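You operate a simulated robot arm through the tools that you are given. There is no shell and no other tool. Be economical: measure what you need, move in short steps, check, and stop when the job is done.

The job below is to be done with a simulated robot arm. You get a single attempt, and the scene is never put back.

## Task
Swap the card in the teal stand for number 5.
Fine: loosen the silver screw first, tighten it after; the old card goes into the rack slot that is empty now.

It is judged by the outcome, as a careful person would: the job done as asked, and still so three seconds after it is handed in. It fails if anything else is knocked over, pushed out of place, dropped, spilled or broken.

## Robot
A 7-joint arm with a two-finger parallel gripper, fixed in place. Base frame: the origin is at the foot of the arm, x ahead of it, y to its left, z up; the work surface is at about z = 0. Readings come in cm, rad, newtons and seconds.
With the tool pointing down near the work surface it reaches from about 24 to 62 cm from the base axis. Its first joint turns from -1.152 to 1.152 rad. Payload 2.6 kg.
Tool frame: the origin (TCP) lies between the finger pads and is the grasp point; the fingertips stand 3 cm ahead of it; z points along the fingers, y is the line along which they close. Largest opening 9.4 cm; finger width 2.8, thickness 1; the body of the gripper, 5 by 9.6 cm, starts 5.5 cm behind the TCP.
Orientation is that of the tool frame in the base frame, as a unit quaternion [x, y, z, w]. With the fingers straight down and closing along the base's y, the tool's x points along the base's -x, its y along +y and its z along -z.

## Interface
- The arm moves only by the tool drive_tool. Its argument "series" is a list of rows, each a list of 3 entries, a list of its own where there are three numbers: the shift along the tool's x, y, z in units of 200 mm (1.0 is 200 mm), then the turn, a rotation vector about the tool's x, y, z in units of 60 degrees (1.0 is 60 degrees), then the gripper command, from -1 (shut) to 1 (fully open), values between in proportion. In form: [[[x, y, z], [wx, wy, wz], fingers], ...]. A call has 1 to 8 rows; each row is the pose to reach, as a shift and turn from the pose commanded when the call began, along the tool's axes at that moment. A call with a number of a shift or a turn outside -1 to 1 is refused whole. Each row takes 0.2 s and may step no farther than 5 cm and 0.15 rad from the row before; otherwise, or with a gripper value out of range, the whole call is refused. A pose out of reach is approached as far as the arm can. The call stops where the force on the tool passes 40 N (or 10 N more than at its start, if that is more) or the arm is blocked; 0.2 s more then pass. Each finger travels about 7.2 cm/s and halts on what it meets, pressing with about 21 N; the grip force reading is that of the motor and also rises with nothing between the fingers. The clock runs only during rows and for 0.2 s after the last one: add rows that repeat a pose to give the fingers time. The reply holds the time, the measured pose of the TCP, the force on the tool along the base axes, the opening and the grip force, in the units named above and with some noise.
- Cameras (640 x 400 px; columns grow to the right, rows downward): "scene" is fixed at [2.49, 41.88, 58.13]; the picture's right is [-0.87, -0.49, 0.00], its down [-0.20, 0.36, -0.91] and it looks along [0.45, -0.79, -0.42] (base axes); focal length 347 px, centre (320, 200). "wrist" rides on the gripper at [7.6, 1.4, -10.2] in the tool frame; the picture's right is [-0.18, 0.98, 0.00], its down [-0.75, -0.14, -0.64] and it looks along [-0.63, -0.12, 0.77] (tool axes); focal length 243 px, centre (320, 200). There is no depth. A picture from a camera that has moved, and an enlarged one, comes with that camera's place and axes in the base frame and with its lens.
- grab_frame(camera): a new picture of that camera. No time passes.
- close_up(camera, box): a new picture of the part [left, top, right, bottom] of that camera's present view, enlarged. No time passes.
- job_done(): hands the job in; it is judged then, once.

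Work in short steps. Places have to be worked out from the pictures, the camera data and where the tool is seen: move nearer, look again, correct. Check each grasp and each placing, and mend what went wrong. You have 120 turns and 84 pictures in all, those below and enlarged ones among them. Open the gripper and draw the arm clear of the work before you hand the job in, unless the task says otherwise; then end with one line.

The tools are called after "Request:" as name(argument=value, ...) on one line, values as JSON. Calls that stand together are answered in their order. drive_tool: Moves the arm, as the interface text tells. Its arguments: {"type":"object","properties":{"series":{"type":"array","items":{"type":"array"}}},"required":["series"]} The other tools are called the same way: grab_frame (camera) takes a picture; close_up (camera, box) takes an enlarged picture of a part of a camera's view; job_done () hands the job in.

At the start:

```text
clock: 0.0
tcp_pos: [32.32, -8.7, 41.48]
ee_rot: [0.0, 1.0, 0.0, 0.0]
wrist_force: [0.0, -0.7, -0.2]
width: 9.42
finger_force: 0.1
```

scene: 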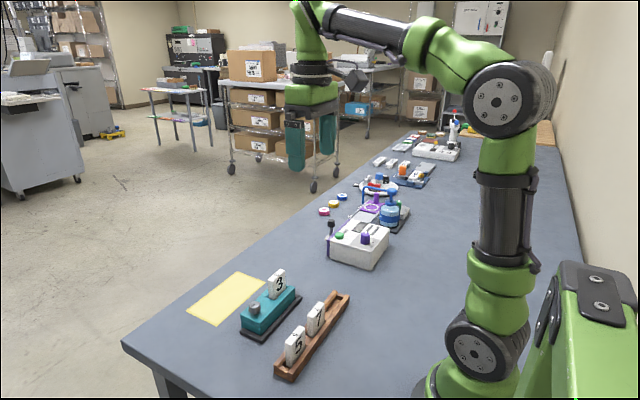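
wrist: 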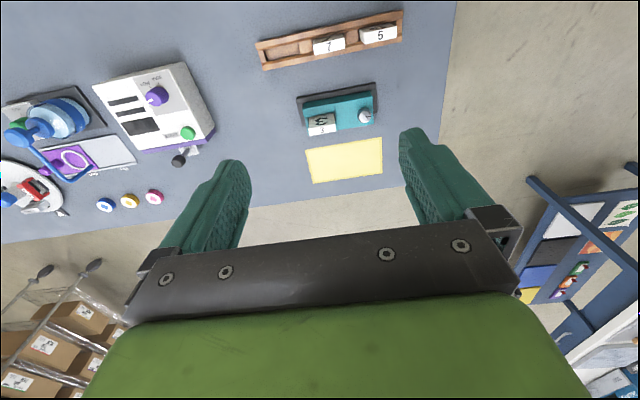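

The stand appears to be near (42,-6), with the rack nearer the base. I'll enlarge both views to measure them.

Request:
close_up(camera="scene", box=[180, 250, 372, 390])

Request:
close_up(camera="wrist", box=[240, 0, 432, 120])

```text
2.86 times, centred on (276, 320) of scene
camera zoom: at [2.49, 41.88, 58.13], right [-0.87, -0.49, 0.0], down [-0.2, 0.36, -0.91], along [0.45, -0.79, -0.42], focal length 992 px, centre (446, -143)
```

zoom: 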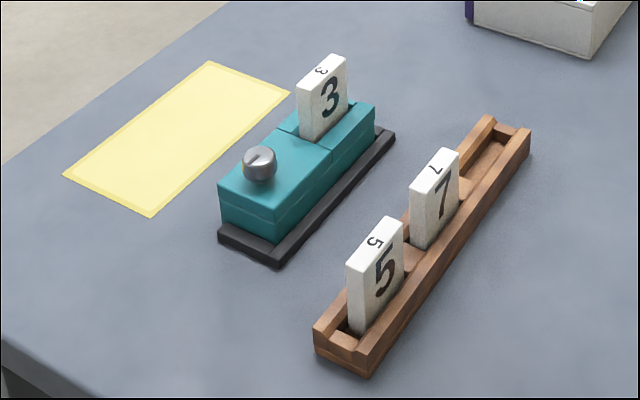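

```text
3.33 times, centred on (336, 60) of wrist
camera zoom: at [24.94, -7.32, 51.88], right [0.18, 0.98, 0.0], down [0.75, -0.14, 0.64], along [0.63, -0.12, -0.77], focal length 809 px, centre (267, 667)
```

zoom: 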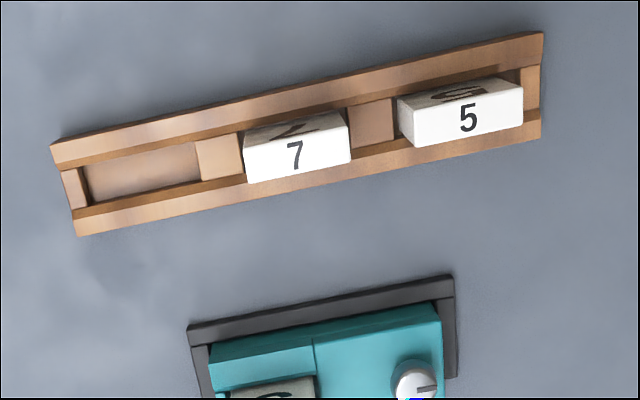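

Triangulating puts the stand at x≈40–46, y −15..1. The rack is at x 29–33.4, y −20..5.4, and card 5 is centred near (31.2, 0.8) with its top at z≈6.7. I'll go lower for a better look at the stand.

Request:
drive_tool(series=[[[0.05, 0.027, 0.19], [0, 0, 0], 1], [[0.1, 0.054, 0.38], [0, 0, 0], 1], [[0.15, 0.081, 0.57], [0, 0, 0], 1], [[0.2, 0.108, 0.76], [0, 0, 0], 1], [[0.25, 0.135, 0.95], [0, 0, 0], 1]])

Request:
grab_frame(camera="wrist")

```text
clock: 1.2
tcp_pos: [27.16, -5.9, 22.23]
ee_rot: [0.001, 1.0, 0.0, 0.001]
wrist_force: [-0.5, 0.0, 0.5]
width: 9.39
finger_force: 0.1
```

```text
79 pictures are left
camera wrist: at [19.63, -4.56, 32.59], right [0.19, 0.98, 0.0], down [0.75, -0.14, 0.64], along [0.63, -0.12, -0.77], focal length 243 px, centre (320, 200)
```

wrist: 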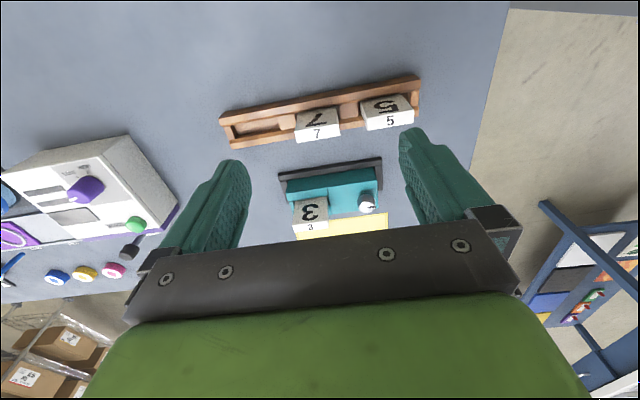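

Request:
close_up(camera="wrist", box=[264, 140, 400, 240])

Request:
close_up(camera="scene", box=[230, 260, 310, 345])

```text
4.00 times, centred on (332, 190) of wrist
camera zoom: at [19.63, -4.56, 32.59], right [0.19, 0.98, 0.0], down [0.75, -0.14, 0.64], along [0.63, -0.12, -0.77], focal length 970 px, centre (272, 240)
```

zoom: 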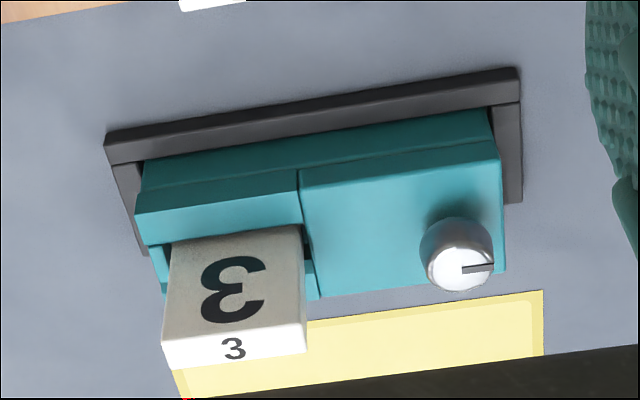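

```text
4.71 times, centred on (270, 302) of scene
camera zoom: at [2.49, 41.88, 58.13], right [-0.87, -0.49, 0.0], down [-0.2, 0.36, -0.91], along [0.45, -0.79, -0.42], focal length 1634 px, centre (555, -282)
```

zoom: 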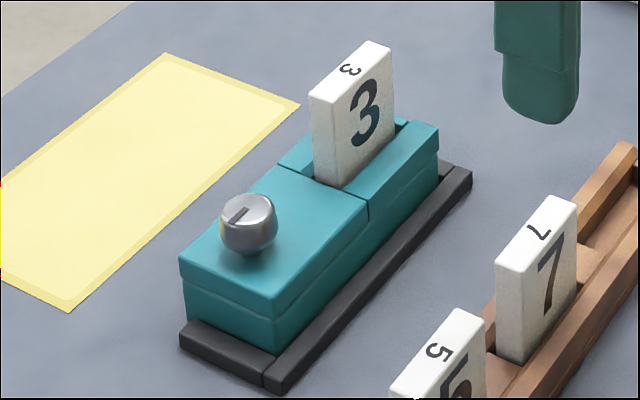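

The knob top is near (44, −2.2, 6.2) with a vertical axis. Card 3 spans y −13..−7.9 at x≈44, with its top at z≈8.5. I'll move above the knob and check alignment.

Request:
drive_tool(series=[[[-0.168, 0.037, 0.09], [0, 0, 0], 0.3], [[-0.336, 0.074, 0.18], [0, 0, 0], 0.3], [[-0.504, 0.111, 0.27], [0, 0, 0], 0.3], [[-0.672, 0.148, 0.36], [0, 0, 0], 0.3], [[-0.84, 0.185, 0.46], [0, 0, 0], 0.3], [[-0.84, 0.185, 0.46], [0, 0, 0], 0.3]])

Request:
grab_frame(camera="wrist")

Request:
close_up(camera="scene", box=[200, 220, 330, 350])

```text
clock: 2.6
tcp_pos: [44.21, -2.31, 13.24]
ee_rot: [0.001, 1.0, 0.001, 0.0]
wrist_force: [-0.8, 0.9, -0.4]
width: 6.1
finger_force: 0.1
```

```text
76 pictures are left
camera wrist: at [36.72, -0.9, 23.61], right [0.18, 0.98, 0.0], down [0.75, -0.14, 0.64], along [0.63, -0.12, -0.77], focal length 243 px, centre (320, 200)
```

wrist: 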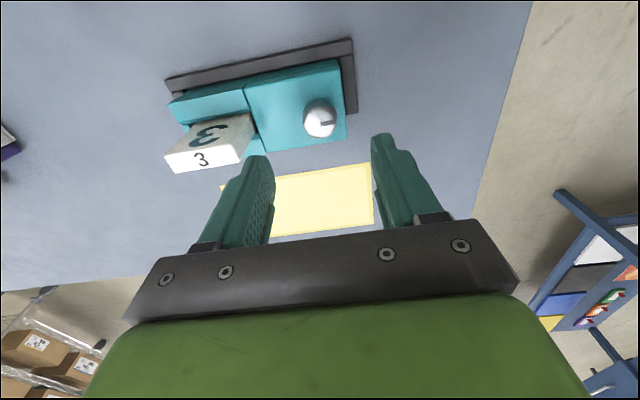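

```text
3.08 times, centred on (265, 285) of scene
camera zoom: at [2.49, 41.88, 58.13], right [-0.87, -0.49, 0.0], down [-0.2, 0.36, -0.91], along [0.45, -0.79, -0.42], focal length 1068 px, centre (489, -62)
```

zoom: 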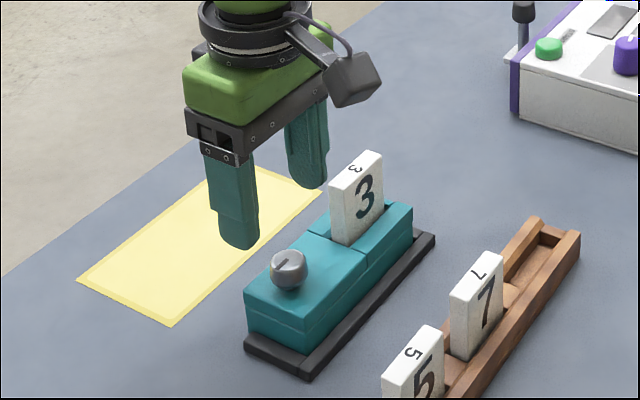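

The knob top reads (43.7, −2.24) from here. I'll enlarge to fix its centre and the heights.

Request:
close_up(camera="wrist", box=[150, 30, 374, 170])

```text
2.86 times, centred on (262, 100) of wrist
camera zoom: at [36.72, -0.9, 23.61], right [0.18, 0.98, 0.0], down [0.75, -0.14, 0.64], along [0.63, -0.12, -0.77], focal length 693 px, centre (486, 486)
```

zoom: 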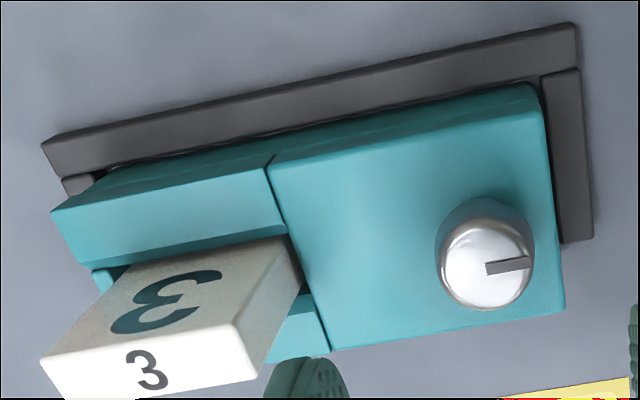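

The knob is about 2.4 cm across at (43.8, −2.25). I'll descend so the fingertips sit at about z 4.4 around it.

Request:
drive_tool(series=[[[0.02, 0.003, 0.1], [0, 0, 0], 0.3], [[0.02, 0.003, 0.2], [0, 0, 0], 0.3], [[0.02, 0.003, 0.292], [0, 0, 0], 0.3]])

Request:
grab_frame(camera="wrist")

Request:
close_up(camera="scene", box=[220, 250, 320, 350])

```text
clock: 3.4
tcp_pos: [43.81, -2.28, 7.45]
ee_rot: [-0.001, 1.0, 0.0, 0.001]
wrist_force: [-0.3, -0.4, -0.6]
width: 6.13
finger_force: 0.0
```

```text
73 pictures are left
camera wrist: at [36.35, -0.85, 17.82], right [0.18, 0.98, 0.0], down [0.75, -0.14, 0.64], along [0.63, -0.12, -0.77], focal length 243 px, centre (320, 200)
```

wrist: 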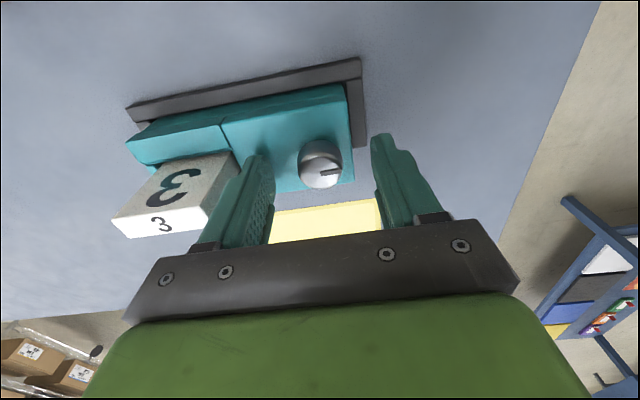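

```text
4.00 times, centred on (270, 300) of scene
camera zoom: at [2.49, 41.88, 58.13], right [-0.87, -0.49, 0.0], down [-0.2, 0.36, -0.91], along [0.45, -0.79, -0.42], focal length 1389 px, centre (520, -200)
```

zoom: 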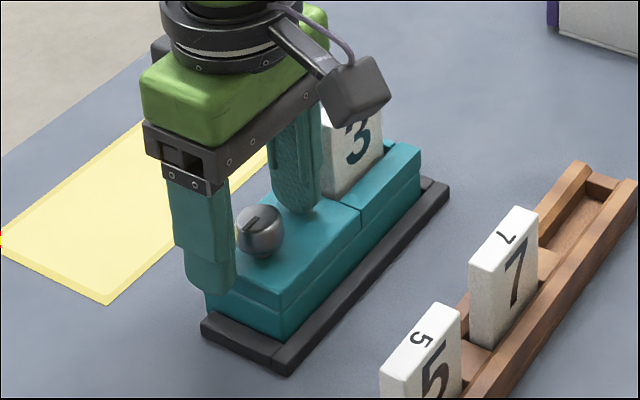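

The knob is centred between the fingers. Now I'll close on it.

Request:
drive_tool(series=[[[0, 0, 0], [0, 0, 0], -0.2], [[0, 0, 0], [0, 0, 0], -1], [[0, 0, 0], [0, 0, 0], -1], [[0, 0, 0], [0, 0, 0], -1]])

Request:
close_up(camera="scene", box=[220, 250, 320, 350])

```text
clock: 4.4
tcp_pos: [43.89, -2.21, 7.5]
ee_rot: [0.0, 1.0, 0.0, 0.0]
wrist_force: [0.5, 1.5, -0.8]
width: 2.56
finger_force: 21.1
```

```text
4.00 times, centred on (270, 300) of scene
camera zoom: at [2.49, 41.88, 58.13], right [-0.87, -0.49, 0.0], down [-0.2, 0.36, -0.91], along [0.45, -0.79, -0.42], focal length 1389 px, centre (520, -200)
```

zoom: 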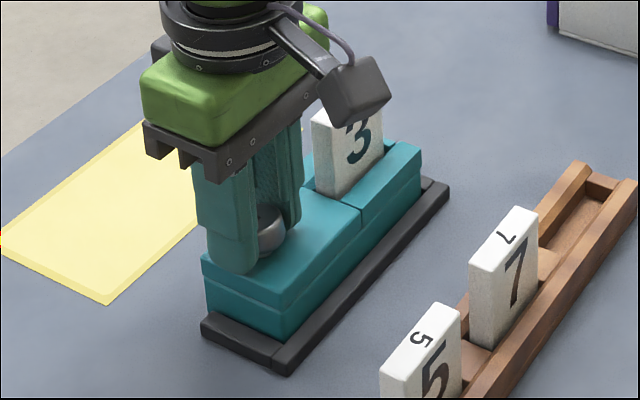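

The knob is gripped at 2.56 cm. Now I'll turn it 60° counterclockwise seen from above, which is −z in the tool frame.

Request:
drive_tool(series=[[[0, 0, 0], [0, 0, -0.13], -1], [[0, 0, 0], [0, 0, -0.26], -1], [[0, 0, 0], [0, 0, -0.39], -1], [[0, 0, 0], [0, 0, -0.52], -1], [[0, 0, 0], [0, 0, -0.65], -1], [[0, 0, 0], [0, 0, -0.78], -1], [[0, 0, 0], [0, 0, -0.91], -1], [[0, 0, 0], [0, 0, -1.0], -1]])

Request:
close_up(camera="scene", box=[220, 250, 320, 350])

Request:
grab_frame(camera="wrist")

```text
clock: 6.2
tcp_pos: [43.81, -2.01, 7.44]
ee_rot: [-0.501, 0.865, 0.002, 0.0]
wrist_force: [-3.5, 13.8, 5.5]
width: 2.58
finger_force: 20.9
```

```text
4.00 times, centred on (270, 300) of scene
camera zoom: at [2.48, 41.88, 58.13], right [-0.87, -0.49, 0.0], down [-0.2, 0.36, -0.91], along [0.45, -0.79, -0.42], focal length 1389 px, centre (520, -200)
```

zoom: 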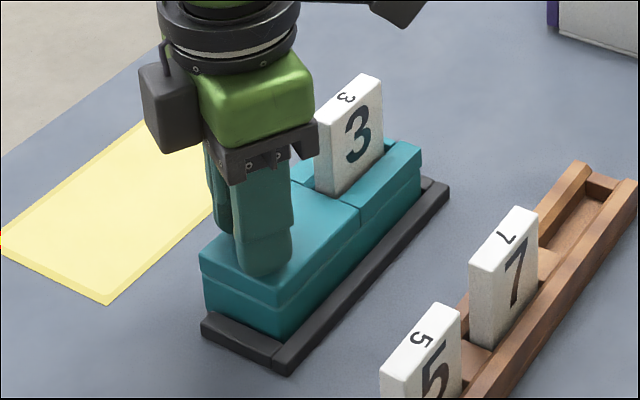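

```text
69 pictures are left
camera wrist: at [38.96, -8.0, 17.85], right [-0.76, 0.65, 0.0], down [0.5, 0.58, 0.64], along [0.42, 0.49, -0.77], focal length 243 px, centre (320, 200)
```

wrist: 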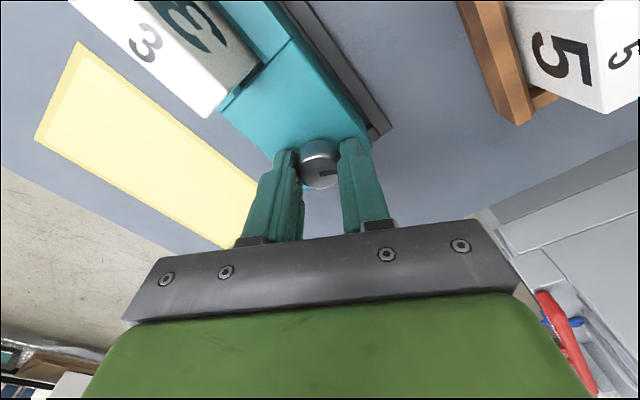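

The knob turned with the gripper, leaving a small side load of +14 N in y. I'll shift about 0.2 cm in +y to relieve it and continue another 60°.

Request:
drive_tool(series=[[[-0.008, 0.005, 0], [0, 0, 0], -1], [[-0.008, 0.005, 0], [0, 0, -0.14], -1], [[-0.008, 0.005, 0], [0, 0, -0.28], -1], [[-0.008, 0.005, 0], [0, 0, -0.42], -1], [[-0.008, 0.005, 0], [0, 0, -0.56], -1], [[-0.008, 0.005, 0], [0, 0, -0.7], -1], [[-0.008, 0.005, 0], [0, 0, -0.84], -1], [[-0.008, 0.005, 0], [0, 0, -0.98], -1]])

Request:
close_up(camera="scene", box=[220, 250, 320, 350])

Request:
grab_frame(camera="wrist")

```text
clock: 8.0
tcp_pos: [44.0, -2.14, 7.51]
ee_rot: [0.861, -0.509, 0.0, 0.0]
wrist_force: [-0.5, -0.5, 0.5]
width: 2.6
finger_force: 21.1
```

```text
4.00 times, centred on (270, 300) of scene
camera zoom: at [2.49, 41.88, 58.13], right [-0.87, -0.49, 0.0], down [-0.2, 0.36, -0.91], along [0.45, -0.79, -0.42], focal length 1389 px, centre (520, -200)
```

zoom: 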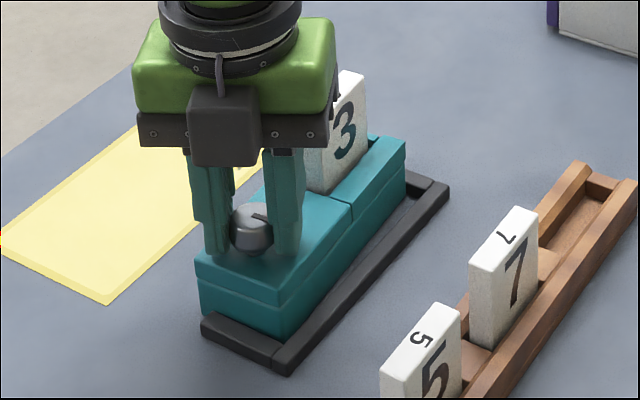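

```text
67 pictures are left
camera wrist: at [46.41, -9.56, 17.84], right [-0.95, -0.31, 0.0], down [-0.24, 0.73, 0.64], along [-0.2, 0.61, -0.77], focal length 243 px, centre (320, 200)
```

wrist: 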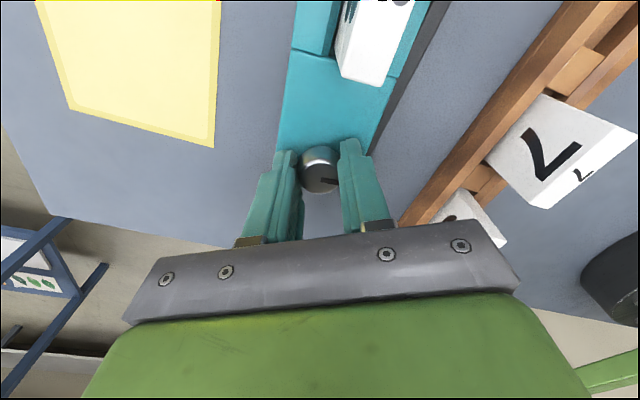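

The teal body now seems shifted relative to the black base. It may have been dragged after the screw reached its stop, so I'll look closely before doing anything else.

Request:
close_up(camera="scene", box=[235, 265, 305, 345])

Request:
close_up(camera="wrist", box=[270, 0, 470, 200])

```text
5.00 times, centred on (270, 305) of scene
camera zoom: at [2.49, 41.88, 58.13], right [-0.87, -0.49, 0.0], down [-0.2, 0.36, -0.91], along [0.45, -0.79, -0.42], focal length 1736 px, centre (570, -325)
```

zoom: 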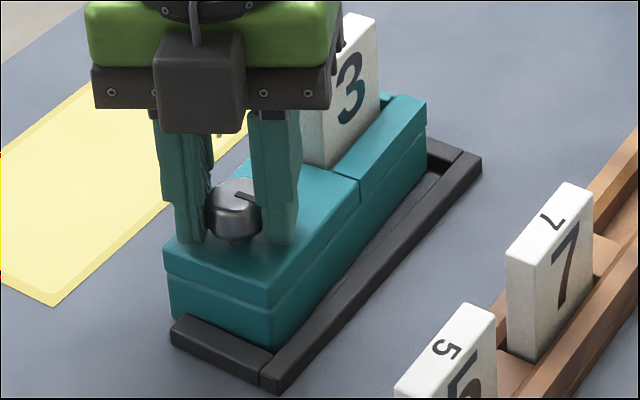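

```text
2.00 times, centred on (370, 100) of wrist
camera zoom: at [46.41, -9.56, 17.84], right [-0.95, -0.31, 0.0], down [-0.24, 0.73, 0.64], along [-0.2, 0.61, -0.77], focal length 485 px, centre (220, 400)
```

zoom: 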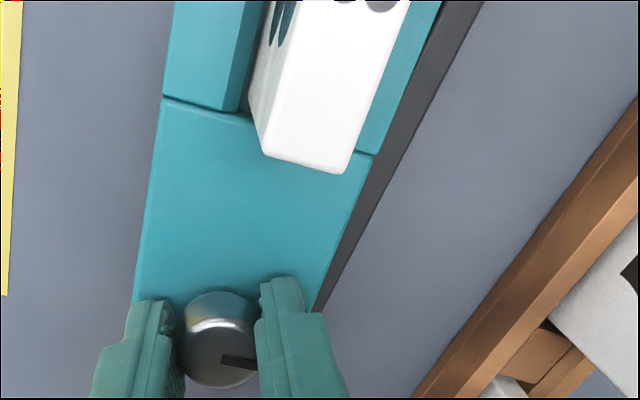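

The black part is an open locating frame. The screw has risen and reached its stop, with the slot lagging the fingers, and then the body swung a few degrees out of the frame. I'll release, rise, and look so I can push it back in.

Request:
drive_tool(series=[[[0, 0, 0], [0, 0, 0], 0.0], [[0, 0, 0], [0, 0, 0], 0.1], [[0, 0, -0.1], [0, 0, 0], 0.1], [[0, 0, -0.3], [0, 0, 0.1], 0.1], [[0, 0, -0.5], [0, 0, 0.24], 0.1], [[0, 0, -0.7], [0, 0, 0.38], 0.1], [[0, 0, -0.8], [0, 0, 0.5], 0.1]])

Request:
grab_frame(camera="wrist")

Request:
close_up(camera="scene", box=[220, 250, 320, 350])

```text
clock: 9.6
tcp_pos: [44.04, -2.25, 23.5]
ee_rot: [-0.699, 0.715, 0.0, 0.0]
wrist_force: [0.4, 1.0, -0.1]
width: 5.16
finger_force: 0.1
```

```text
64 pictures are left
camera wrist: at [42.5, -9.8, 33.83], right [-0.98, 0.21, 0.0], down [0.16, 0.75, 0.64], along [0.13, 0.63, -0.77], focal length 243 px, centre (320, 200)
```

wrist: 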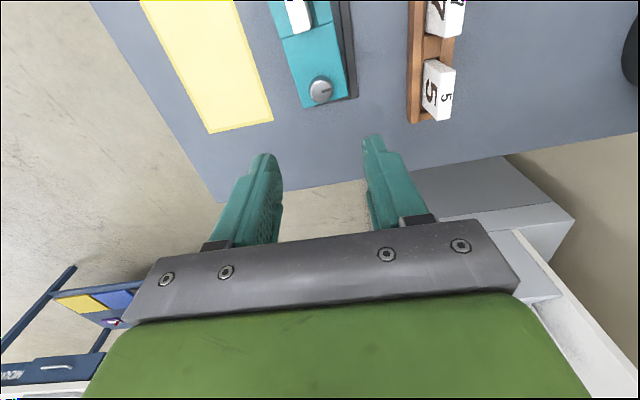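

```text
4.00 times, centred on (270, 300) of scene
camera zoom: at [2.49, 41.88, 58.13], right [-0.87, -0.49, 0.0], down [-0.2, 0.36, -0.91], along [0.45, -0.79, -0.42], focal length 1389 px, centre (520, -200)
```

zoom: 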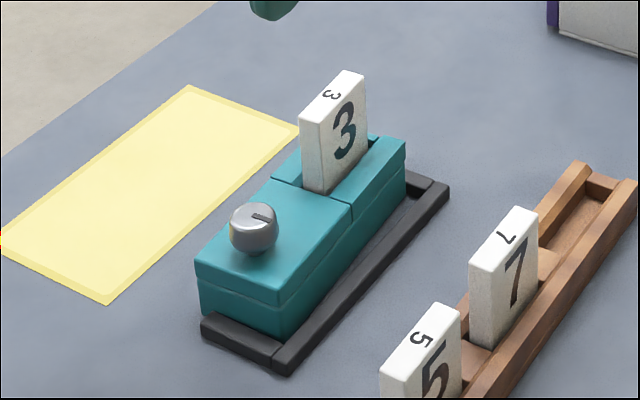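

Loosening is confirmed: the slot turned about 90° and the knob rose. Before pushing the body back, I'll shift to −y for a clear view of how it sits against the frame.

Request:
drive_tool(series=[[[0.22, 0, 0], [0, 0, 0], -1], [[0.44, 0, 0], [0, 0, 0], -1], [[0.66, 0, 0], [0, 0, 0], -1], [[0.88, 0, 0], [0, 0, 0], -1], [[0.88, 0, 0], [0, 0, 0], -1]])

Request:
grab_frame(camera="wrist")

```text
clock: 10.8
tcp_pos: [43.4, -19.62, 23.56]
ee_rot: [-0.7, 0.715, 0.0, 0.001]
wrist_force: [0.1, 0.1, 0.6]
width: 0.0
finger_force: 21.2
```

```text
62 pictures are left
camera wrist: at [42.03, -27.28, 33.85], right [-0.98, 0.21, 0.0], down [0.16, 0.75, 0.64], along [0.13, 0.63, -0.77], focal length 243 px, centre (320, 200)
```

wrist: 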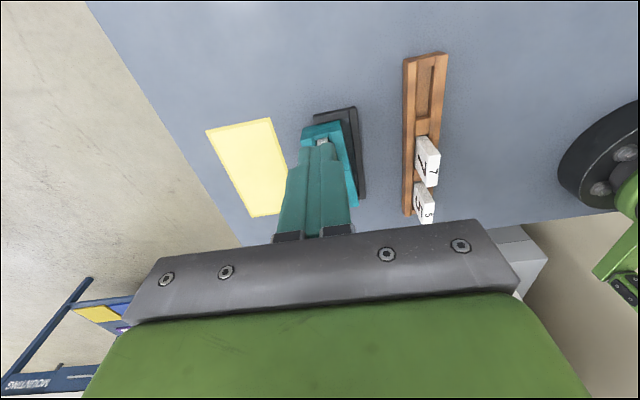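

Request:
close_up(camera="wrist", box=[270, 90, 390, 215])

```text
3.20 times, centred on (330, 152) of wrist
camera zoom: at [42.03, -27.28, 33.85], right [-0.98, 0.21, 0.0], down [0.16, 0.75, 0.64], along [0.13, 0.63, -0.77], focal length 776 px, centre (288, 352)
```

zoom: 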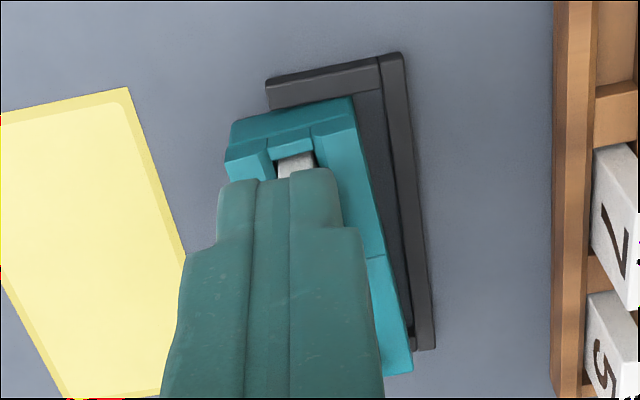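

The body has swung only about 3.5°, so its −y end is roughly 0.8 cm off the −x rail. I'll bring the closed fingers down on its +x side near the −y end.

Request:
drive_tool(series=[[[-0.097, -0.093, 0.1], [0, 0, -0.019], -1], [[-0.194, -0.186, 0.22], [0, 0, -0.019], -1], [[-0.291, -0.279, 0.34], [0, 0, -0.019], -1], [[-0.388, -0.372, 0.475], [0, 0, -0.019], -1], [[-0.388, -0.372, 0.7], [0, 0, -0.019], -1], [[-0.388, -0.372, 0.9], [0, 0, -0.019], -1], [[-0.388, -0.372, 0.945], [0, 0, -0.019], -1]])

Request:
close_up(camera="scene", box=[200, 230, 320, 350])

Request:
grab_frame(camera="wrist")

```text
clock: 12.4
tcp_pos: [51.05, -12.12, 4.58]
ee_rot: [-0.706, 0.708, 0.0, 0.0]
wrist_force: [-0.5, -0.5, -0.5]
width: 0.0
finger_force: 21.1
```

```text
3.33 times, centred on (260, 290) of scene
camera zoom: at [2.49, 41.88, 58.13], right [-0.87, -0.49, 0.0], down [-0.2, 0.36, -0.91], along [0.45, -0.79, -0.42], focal length 1157 px, centre (520, -100)
```

zoom: 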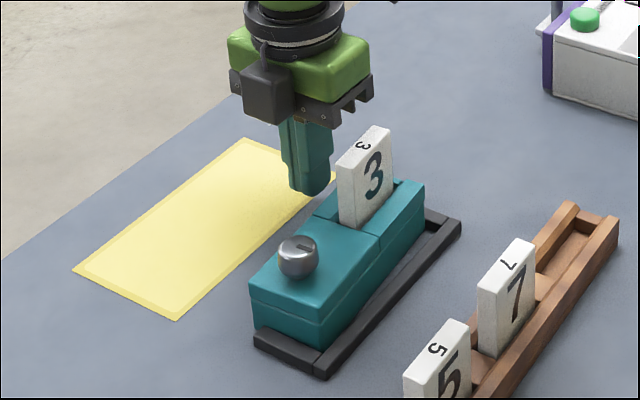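

```text
59 pictures are left
camera wrist: at [49.75, -19.69, 14.87], right [-0.98, 0.19, 0.0], down [0.14, 0.75, 0.64], along [0.12, 0.63, -0.77], focal length 243 px, centre (320, 200)
```

wrist: 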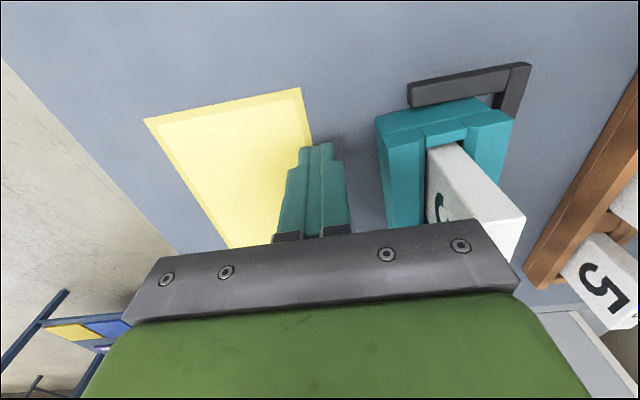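

The fingers are beside the body with clear space. I'll push slowly toward −x.

Request:
drive_tool(series=[[[0, 0.07, 0], [0, 0, 0], -1], [[0, 0.11, 0], [0, 0, 0], -1], [[0, 0.13, 0], [0, 0, 0], -1], [[0, 0.145, 0], [0, 0, 0], -1], [[0, 0.155, 0], [0, 0, 0], -1], [[0, 0.165, 0], [0, 0, 0], -1]])

Request:
close_up(camera="wrist", box=[270, 30, 550, 230])

```text
clock: 13.8
tcp_pos: [47.71, -12.17, 4.54]
ee_rot: [-0.706, 0.708, 0.0, 0.0]
wrist_force: [1.4, -0.1, 0.5]
width: 0.01
finger_force: 20.9
```

```text
2.00 times, centred on (410, 130) of wrist
camera zoom: at [46.4, -19.76, 14.92], right [-0.98, 0.19, 0.0], down [0.14, 0.75, 0.64], along [0.12, 0.63, -0.77], focal length 485 px, centre (140, 340)
```

zoom: 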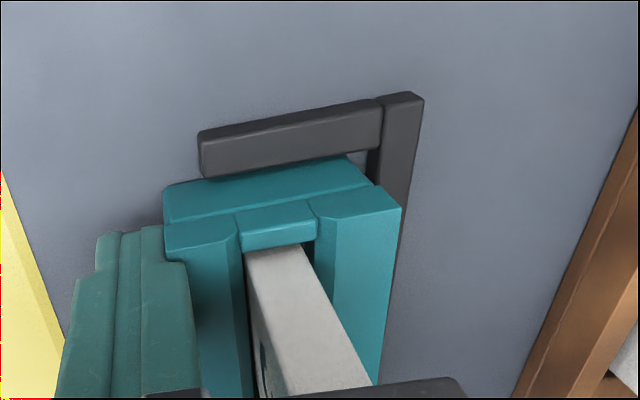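

Contact is just starting (1.4 N), and a small gap to the rail remains. I'll keep pushing in small steps.

Request:
drive_tool(series=[[[0, 0.01, 0], [0, 0, 0], -1], [[0, 0.02, 0], [0, 0, 0], -1], [[0, 0.03, 0], [0, 0, 0], -1], [[0, 0.04, 0], [0, 0, 0], -1], [[0, 0.05, 0], [0, 0, 0], -1]])

Request:
close_up(camera="wrist", box=[270, 30, 550, 230])

```text
clock: 15.0
tcp_pos: [47.06, -12.17, 4.76]
ee_rot: [0.708, -0.707, 0.003, -0.002]
wrist_force: [20.6, 5.5, 2.0]
width: 0.0
finger_force: 21.1
```

```text
2.00 times, centred on (410, 130) of wrist
camera zoom: at [45.61, -19.62, 15.13], right [-0.98, 0.18, -0.01], down [0.13, 0.75, 0.64], along [0.12, 0.63, -0.77], focal length 485 px, centre (140, 340)
```

zoom: 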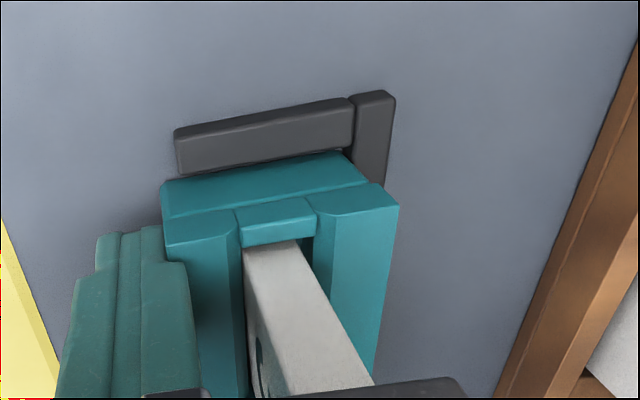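

20 N of reaction with the body tight to the rail means it's seated. I'll back off and compare it with the original picture.

Request:
drive_tool(series=[[[0, -0.05, 0], [0, 0, 0], -1], [[0, -0.15, 0], [0, 0, 0], -1], [[0, -0.15, -0.2], [0, 0, 0], -1], [[0, -0.1, -0.4], [0, 0, 0], -1], [[0.1, 0, -0.6], [0, 0, 0], -0.2], [[0.2, 0.1, -0.75], [0, 0, 0], -0.2], [[0.3, 0.15, -0.85], [0, 0, 0], -0.2]])

Request:
close_up(camera="scene", box=[230, 260, 310, 345])

Request:
grab_frame(camera="wrist")

```text
clock: 16.6
tcp_pos: [43.77, -18.0, 21.66]
ee_rot: [-0.706, 0.708, 0.001, -0.001]
wrist_force: [0.5, -0.6, -0.5]
width: 3.73
finger_force: 0.0
```

```text
4.71 times, centred on (270, 302) of scene
camera zoom: at [2.49, 41.88, 58.13], right [-0.87, -0.49, 0.0], down [-0.2, 0.36, -0.91], along [0.45, -0.79, -0.42], focal length 1634 px, centre (555, -282)
```

zoom: 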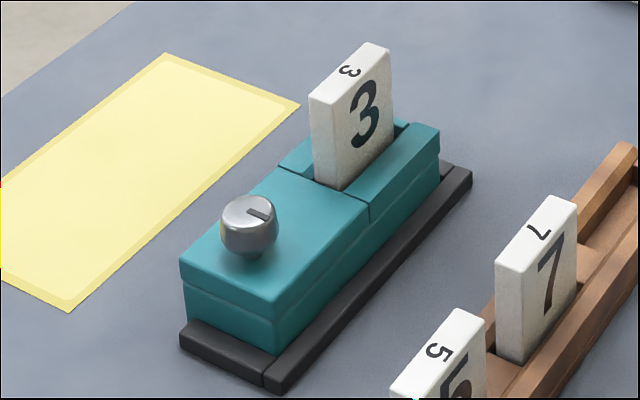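

```text
55 pictures are left
camera wrist: at [42.46, -25.7, 31.96], right [-0.98, 0.19, 0.0], down [0.14, 0.75, 0.64], along [0.12, 0.63, -0.77], focal length 243 px, centre (320, 200)
```

wrist: 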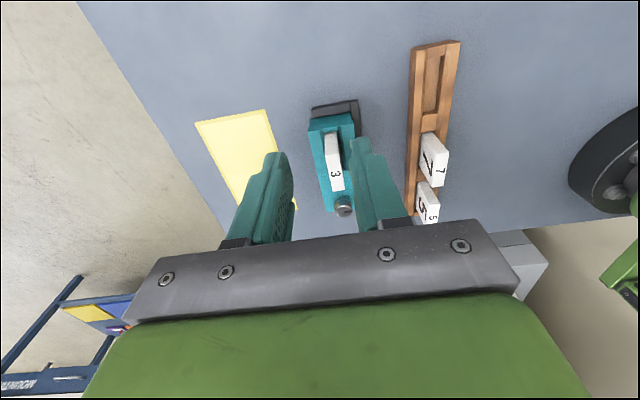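

The stand is back exactly where it was, with the knob loosened. Next I'll go over card 3 (centre ≈ (43.9, −10.3)) with the fingers straddling it in x.

Request:
drive_tool(series=[[[-0.1, 0, 0.1], [0, 0, 0], -0.2], [[-0.2, -0.003, 0.2], [0, 0, 0], -0.2], [[-0.3, -0.006, 0.33], [0, 0, 0], -0.2], [[-0.38, -0.006, 0.458], [0, 0, 0], -0.2]])

Request:
grab_frame(camera="wrist")

Request:
close_up(camera="scene", box=[210, 230, 330, 350])

```text
clock: 17.6
tcp_pos: [43.71, -10.41, 12.42]
ee_rot: [-0.706, 0.708, -0.001, 0.0]
wrist_force: [0.3, -0.7, -0.1]
width: 3.78
finger_force: 0.1
```

```text
54 pictures are left
camera wrist: at [42.44, -18.1, 22.83], right [-0.98, 0.19, 0.0], down [0.14, 0.75, 0.64], along [0.12, 0.63, -0.77], focal length 243 px, centre (320, 200)
```

wrist: 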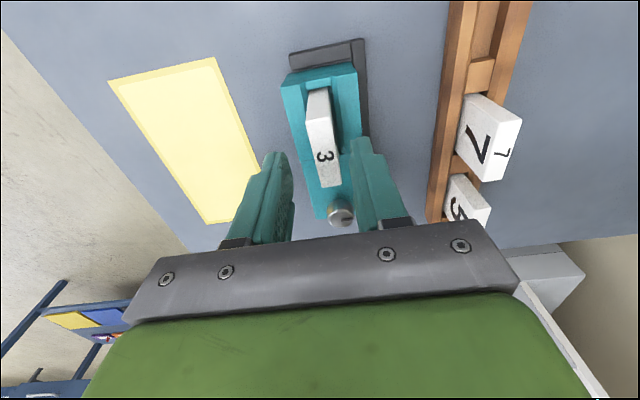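

```text
3.33 times, centred on (270, 290) of scene
camera zoom: at [2.49, 41.88, 58.13], right [-0.87, -0.49, 0.0], down [-0.2, 0.36, -0.91], along [0.45, -0.79, -0.42], focal length 1157 px, centre (487, -100)
```

zoom: 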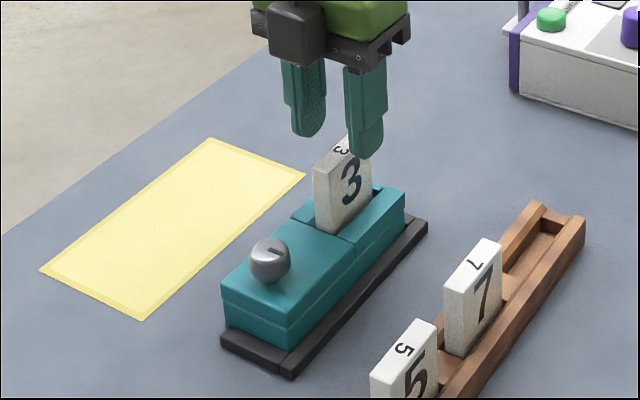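

The fingers straddle the card and are centred in x. I'll descend to TCP z≈7.1, keeping the tips just above the block, and close.

Request:
drive_tool(series=[[[0, 0, 0.09], [0, 0, 0], -0.2], [[0, 0, 0.18], [0, 0, 0], -0.2], [[0, 0, 0.265], [0, 0, 0], -0.2], [[0, 0, 0.265], [0, 0, 0], -1], [[0, 0, 0.265], [0, 0, 0], -1], [[0, 0, 0.265], [0, 0, 0], -1]])

Request:
close_up(camera="scene", box=[210, 230, 330, 350])

```text
clock: 19.0
tcp_pos: [43.75, -10.44, 7.2]
ee_rot: [-0.707, 0.707, 0.0, 0.0]
wrist_force: [-6.0, 0.8, 10.8]
width: 1.96
finger_force: 20.4
```

```text
3.33 times, centred on (270, 290) of scene
camera zoom: at [2.48, 41.88, 58.13], right [-0.87, -0.49, 0.0], down [-0.2, 0.36, -0.91], along [0.45, -0.79, -0.42], focal length 1157 px, centre (487, -100)
```

zoom: 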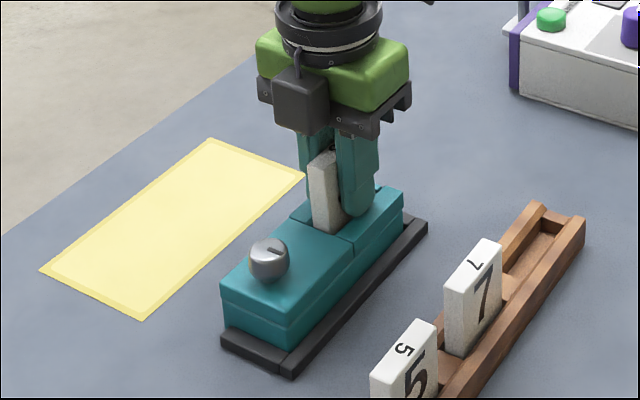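

It's gripped at 1.96 cm, though 11 N upward suggests the tips touch the block top. I'll lift slowly and check that the stand stays put.

Request:
drive_tool(series=[[[0, 0, -0.015], [0, 0, 0], -1], [[0, 0, -0.03], [0, 0, 0], -1], [[0, 0, -0.05], [0, 0, 0], -1]])

Request:
close_up(camera="scene", box=[210, 230, 330, 350])

Request:
grab_frame(camera="wrist")

```text
clock: 19.8
tcp_pos: [43.88, -10.48, 8.18]
ee_rot: [-0.706, 0.708, 0.0, 0.0]
wrist_force: [-1.3, 0.0, -0.3]
width: 1.88
finger_force: 20.8
```

```text
3.33 times, centred on (270, 290) of scene
camera zoom: at [2.49, 41.88, 58.13], right [-0.87, -0.49, 0.0], down [-0.2, 0.36, -0.91], along [0.45, -0.79, -0.42], focal length 1157 px, centre (487, -100)
```

zoom: 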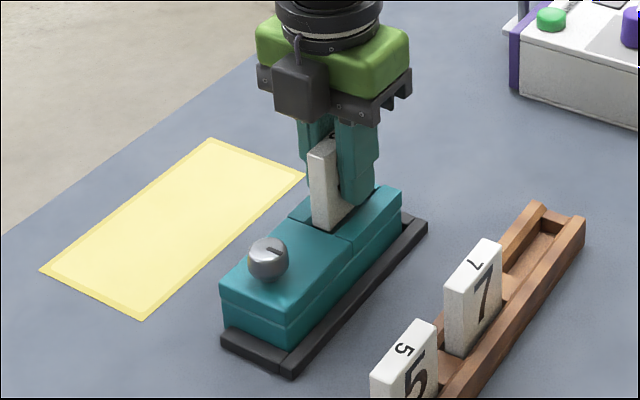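

```text
50 pictures are left
camera wrist: at [42.48, -18.14, 18.53], right [-0.98, 0.19, 0.0], down [0.14, 0.75, 0.64], along [0.12, 0.63, -0.77], focal length 243 px, centre (320, 200)
```

wrist: 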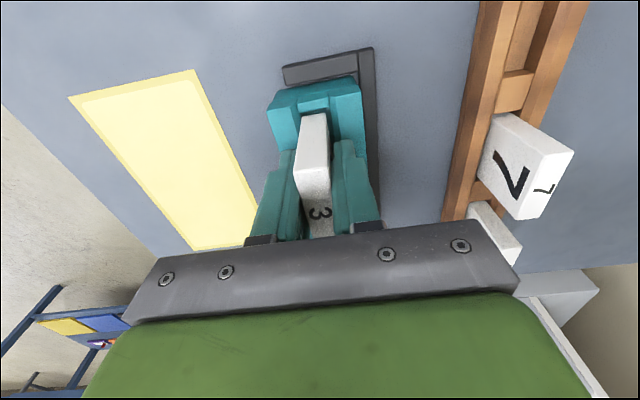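

Lifting freely with no load on the stand. I'll continue up until the card clears.

Request:
drive_tool(series=[[[0, 0, -0.04], [0, 0, 0], -1], [[0, 0, -0.1], [0, 0, 0], -1], [[0, 0, -0.2], [0, 0, 0], -1], [[0, 0, -0.35], [0, 0, 0], -1]])

Request:
close_up(camera="scene", box=[210, 210, 350, 350])

Request:
grab_frame(camera="wrist")

```text
clock: 20.8
tcp_pos: [43.78, -10.39, 15.26]
ee_rot: [-0.707, 0.708, 0.001, 0.001]
wrist_force: [-0.1, 0.1, 0.5]
width: 1.89
finger_force: 21.1
```

```text
2.86 times, centred on (280, 280) of scene
camera zoom: at [2.49, 41.88, 58.13], right [-0.87, -0.49, 0.0], down [-0.2, 0.36, -0.91], along [0.45, -0.79, -0.42], focal length 992 px, centre (434, -29)
```

zoom: 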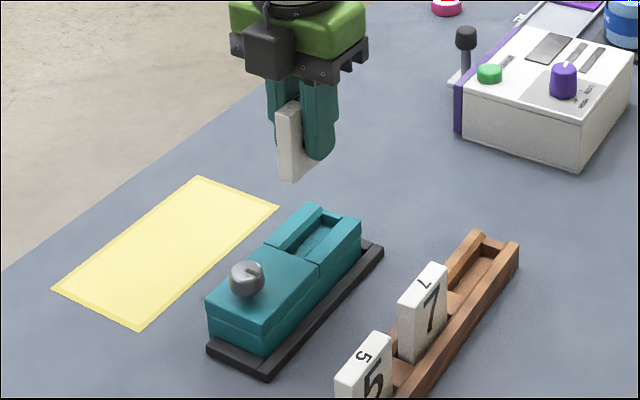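

```text
48 pictures are left
camera wrist: at [42.42, -18.14, 25.58], right [-0.98, 0.19, 0.0], down [0.14, 0.75, 0.64], along [0.12, 0.63, -0.77], focal length 243 px, centre (320, 200)
```

wrist: 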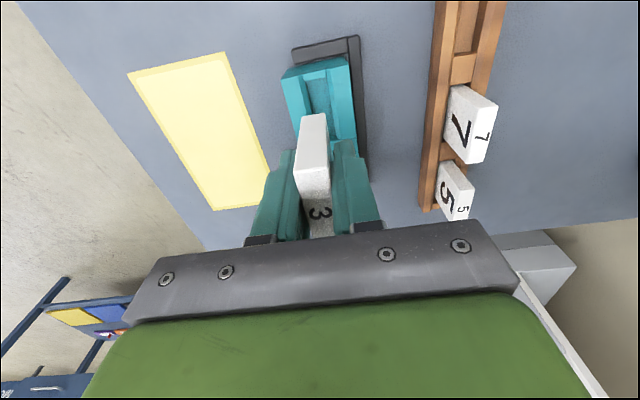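

Card 3 is out and the stand hasn't moved. Its bottom is about 4.4 cm below the TCP. The rack pitch comes to about 7.9 cm, putting the empty slot near (31.2, −15.0); I'll move above it.

Request:
drive_tool(series=[[[0.06, 0.16, 0], [0, 0, 0], -1], [[0.12, 0.32, 0], [0, 0, 0], -1], [[0.18, 0.48, 0], [0, 0, 0], -1], [[0.23, 0.63, 0], [0, 0, 0], -1], [[0.23, 0.63, 0.1], [0, 0, 0], -1]])

Request:
grab_frame(camera="wrist")

Request:
close_up(camera="scene", box=[250, 230, 390, 380])

```text
clock: 22.0
tcp_pos: [31.16, -15.14, 13.27]
ee_rot: [-0.706, 0.708, 0.0, 0.0]
wrist_force: [-0.6, -0.1, -0.1]
width: 1.87
finger_force: 20.5
```

```text
47 pictures are left
camera wrist: at [29.86, -22.75, 23.59], right [-0.98, 0.19, 0.0], down [0.14, 0.75, 0.64], along [0.12, 0.63, -0.77], focal length 243 px, centre (320, 200)
```

wrist: 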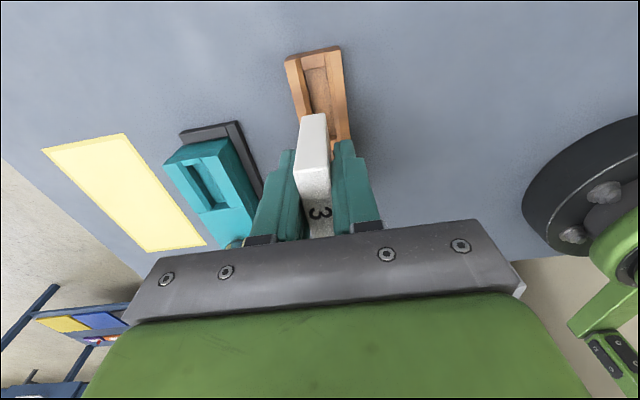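

```text
2.67 times, centred on (320, 305) of scene
camera zoom: at [2.49, 41.88, 58.13], right [-0.87, -0.49, 0.0], down [-0.2, 0.36, -0.91], along [0.45, -0.79, -0.42], focal length 926 px, centre (320, -80)
```

zoom: 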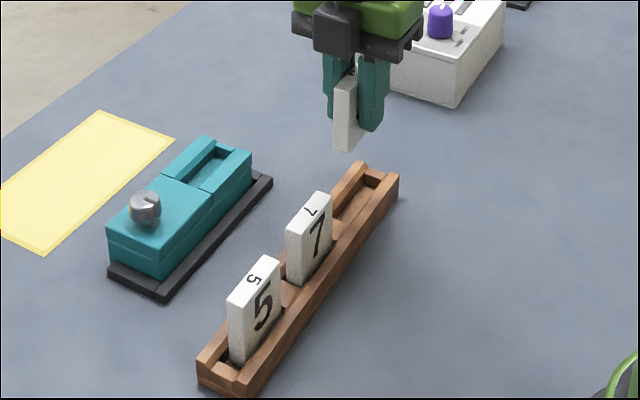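

Request:
close_up(camera="wrist", box=[260, 35, 380, 160])

Request:
close_up(camera="scene", box=[330, 235, 420, 320])

```text
3.20 times, centred on (320, 98) of wrist
camera zoom: at [29.86, -22.75, 23.59], right [-0.98, 0.19, 0.0], down [0.14, 0.75, 0.64], along [0.12, 0.63, -0.77], focal length 776 px, centre (320, 528)
```

zoom: 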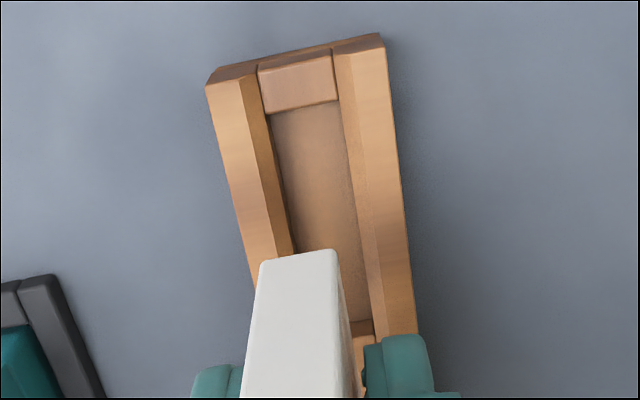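

```text
4.71 times, centred on (375, 278) of scene
camera zoom: at [2.49, 41.88, 58.13], right [-0.87, -0.49, 0.0], down [-0.2, 0.36, -0.91], along [0.45, -0.79, -0.42], focal length 1634 px, centre (61, -165)
```

zoom: 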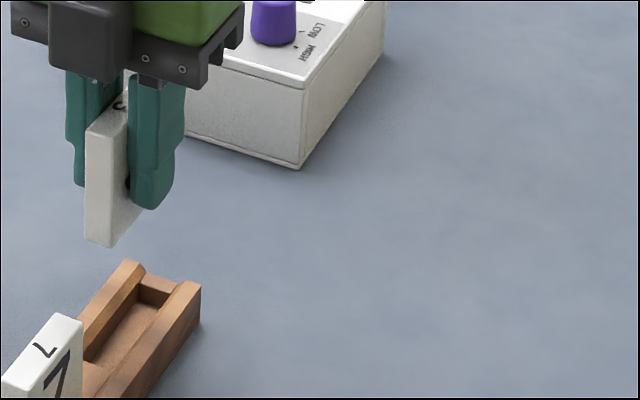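

The card bottom is centred at about (31.27, −14.95) and the slot at about (31.1, −15.2), so I'll correct slightly and lower to just above the slot.

Request:
drive_tool(series=[[[0.008, 0.007, 0.1], [0, 0, 0], -1], [[0.008, 0.007, 0.2], [0, 0, 0], -1], [[0.008, 0.007, 0.28], [0, 0, 0], -1]])

Request:
close_up(camera="wrist", box=[260, 35, 400, 175])

Request:
close_up(camera="scene", box=[310, 235, 400, 320])

```text
clock: 22.8
tcp_pos: [31.09, -15.29, 7.46]
ee_rot: [-0.707, 0.708, 0.0, 0.0]
wrist_force: [0.2, -1.7, -0.1]
width: 1.87
finger_force: 20.5
```

```text
2.86 times, centred on (330, 105) of wrist
camera zoom: at [29.89, -22.98, 17.87], right [-0.98, 0.19, 0.0], down [0.14, 0.75, 0.64], along [0.12, 0.63, -0.77], focal length 693 px, centre (291, 471)
```

zoom: 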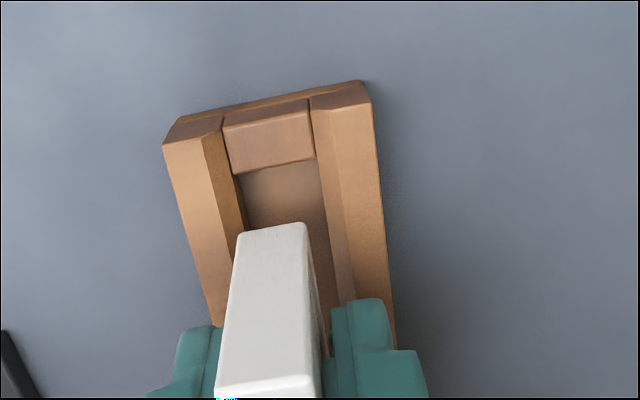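

```text
4.71 times, centred on (355, 278) of scene
camera zoom: at [2.49, 41.88, 58.13], right [-0.87, -0.49, 0.0], down [-0.2, 0.36, -0.91], along [0.45, -0.79, -0.42], focal length 1634 px, centre (155, -165)
```

zoom: 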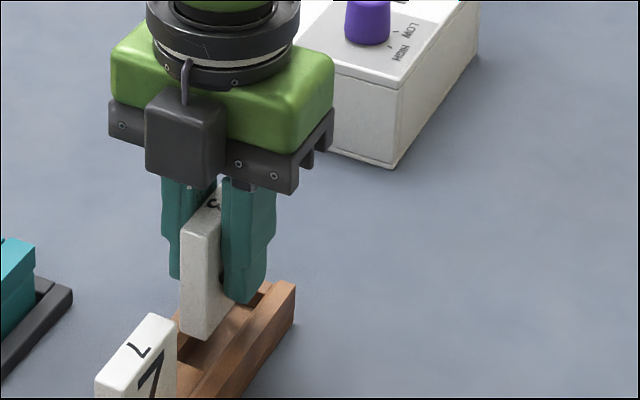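

The card sits about 0.2 cm too far in +x relative to the slot. I'll shift −0.2 and lower gently.

Request:
drive_tool(series=[[[0, 0.01, 0], [0, 0, 0], -1], [[0, 0.01, 0.025], [0, 0, 0], -1], [[0, 0.01, 0.05], [0, 0, 0], -1], [[0, 0.01, 0.075], [0, 0, 0], -1]])

Request:
close_up(camera="wrist", box=[260, 35, 400, 175])

```text
clock: 23.8
tcp_pos: [30.89, -15.28, 5.97]
ee_rot: [-0.706, 0.708, 0.0, 0.0]
wrist_force: [1.0, 0.1, 0.3]
width: 1.89
finger_force: 20.9
```

```text
2.86 times, centred on (330, 105) of wrist
camera zoom: at [29.63, -22.88, 16.37], right [-0.98, 0.19, 0.0], down [0.14, 0.75, 0.64], along [0.12, 0.63, -0.77], focal length 693 px, centre (291, 471)
```

zoom: 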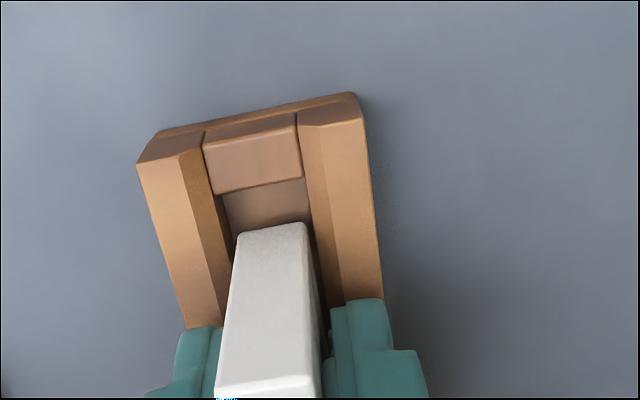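

It's entering the slot without contact. I'll continue down until it touches the floor.

Request:
drive_tool(series=[[[0, 0, 0.012], [0, 0, 0], -1], [[0, 0, 0.024], [0, 0, 0], -1], [[0, 0, 0.034], [0, 0, 0], -1]])

Request:
close_up(camera="scene", box=[270, 235, 390, 385])

```text
clock: 24.6
tcp_pos: [31.08, -15.19, 5.51]
ee_rot: [-0.706, 0.708, -0.001, 0.0]
wrist_force: [-6.3, 3.1, 24.4]
width: 1.88
finger_force: 20.8
```

```text
2.67 times, centred on (330, 310) of scene
camera zoom: at [2.48, 41.88, 58.13], right [-0.87, -0.49, 0.0], down [-0.2, 0.36, -0.91], along [0.45, -0.79, -0.42], focal length 926 px, centre (293, -93)
```

zoom: 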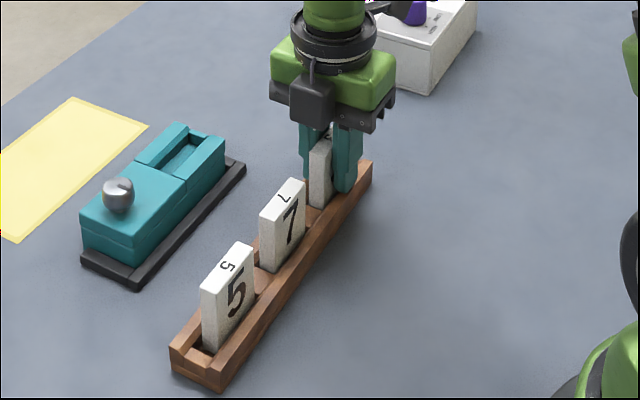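

It's down on the floor at TCP z 5.5, which is the expected seating height. I'll relieve the load slightly, open, rise and check.

Request:
drive_tool(series=[[[0, 0, 0.005], [0, 0, 0], -1], [[0, 0, 0.005], [0, 0, 0], -0.4], [[0, 0, 0.005], [0, 0, 0], -0.2], [[0, 0, -0.1], [0, 0, 0], -0.2], [[0, 0, -0.3], [0, 0, 0], -0.2], [[0, 0, -0.42], [0, 0, 0], -0.2]])

Request:
close_up(camera="scene", box=[270, 235, 390, 385])

Request:
grab_frame(camera="wrist")

```text
clock: 26.0
tcp_pos: [30.95, -15.22, 13.81]
ee_rot: [-0.707, 0.707, 0.0, -0.001]
wrist_force: [-0.4, 0.4, -0.5]
width: 3.77
finger_force: 0.0
```

```text
2.67 times, centred on (330, 310) of scene
camera zoom: at [2.49, 41.88, 58.13], right [-0.87, -0.49, 0.0], down [-0.2, 0.36, -0.91], along [0.45, -0.79, -0.42], focal length 926 px, centre (293, -93)
```

zoom: 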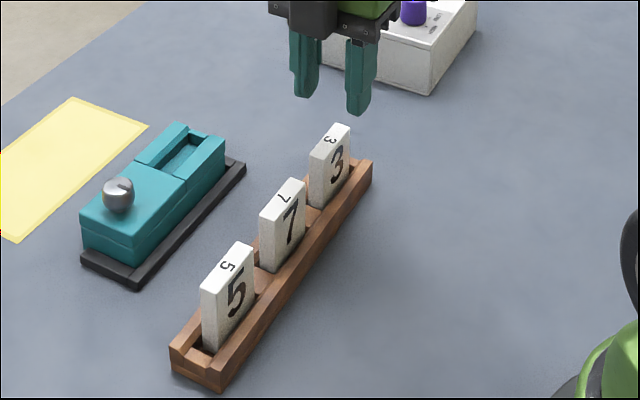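

```text
38 pictures are left
camera wrist: at [29.61, -22.86, 24.2], right [-0.98, 0.19, 0.0], down [0.14, 0.75, 0.64], along [0.12, 0.63, -0.77], focal length 243 px, centre (320, 200)
```

wrist: 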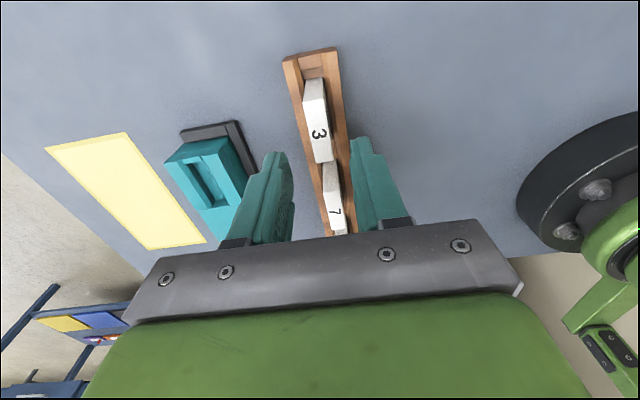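

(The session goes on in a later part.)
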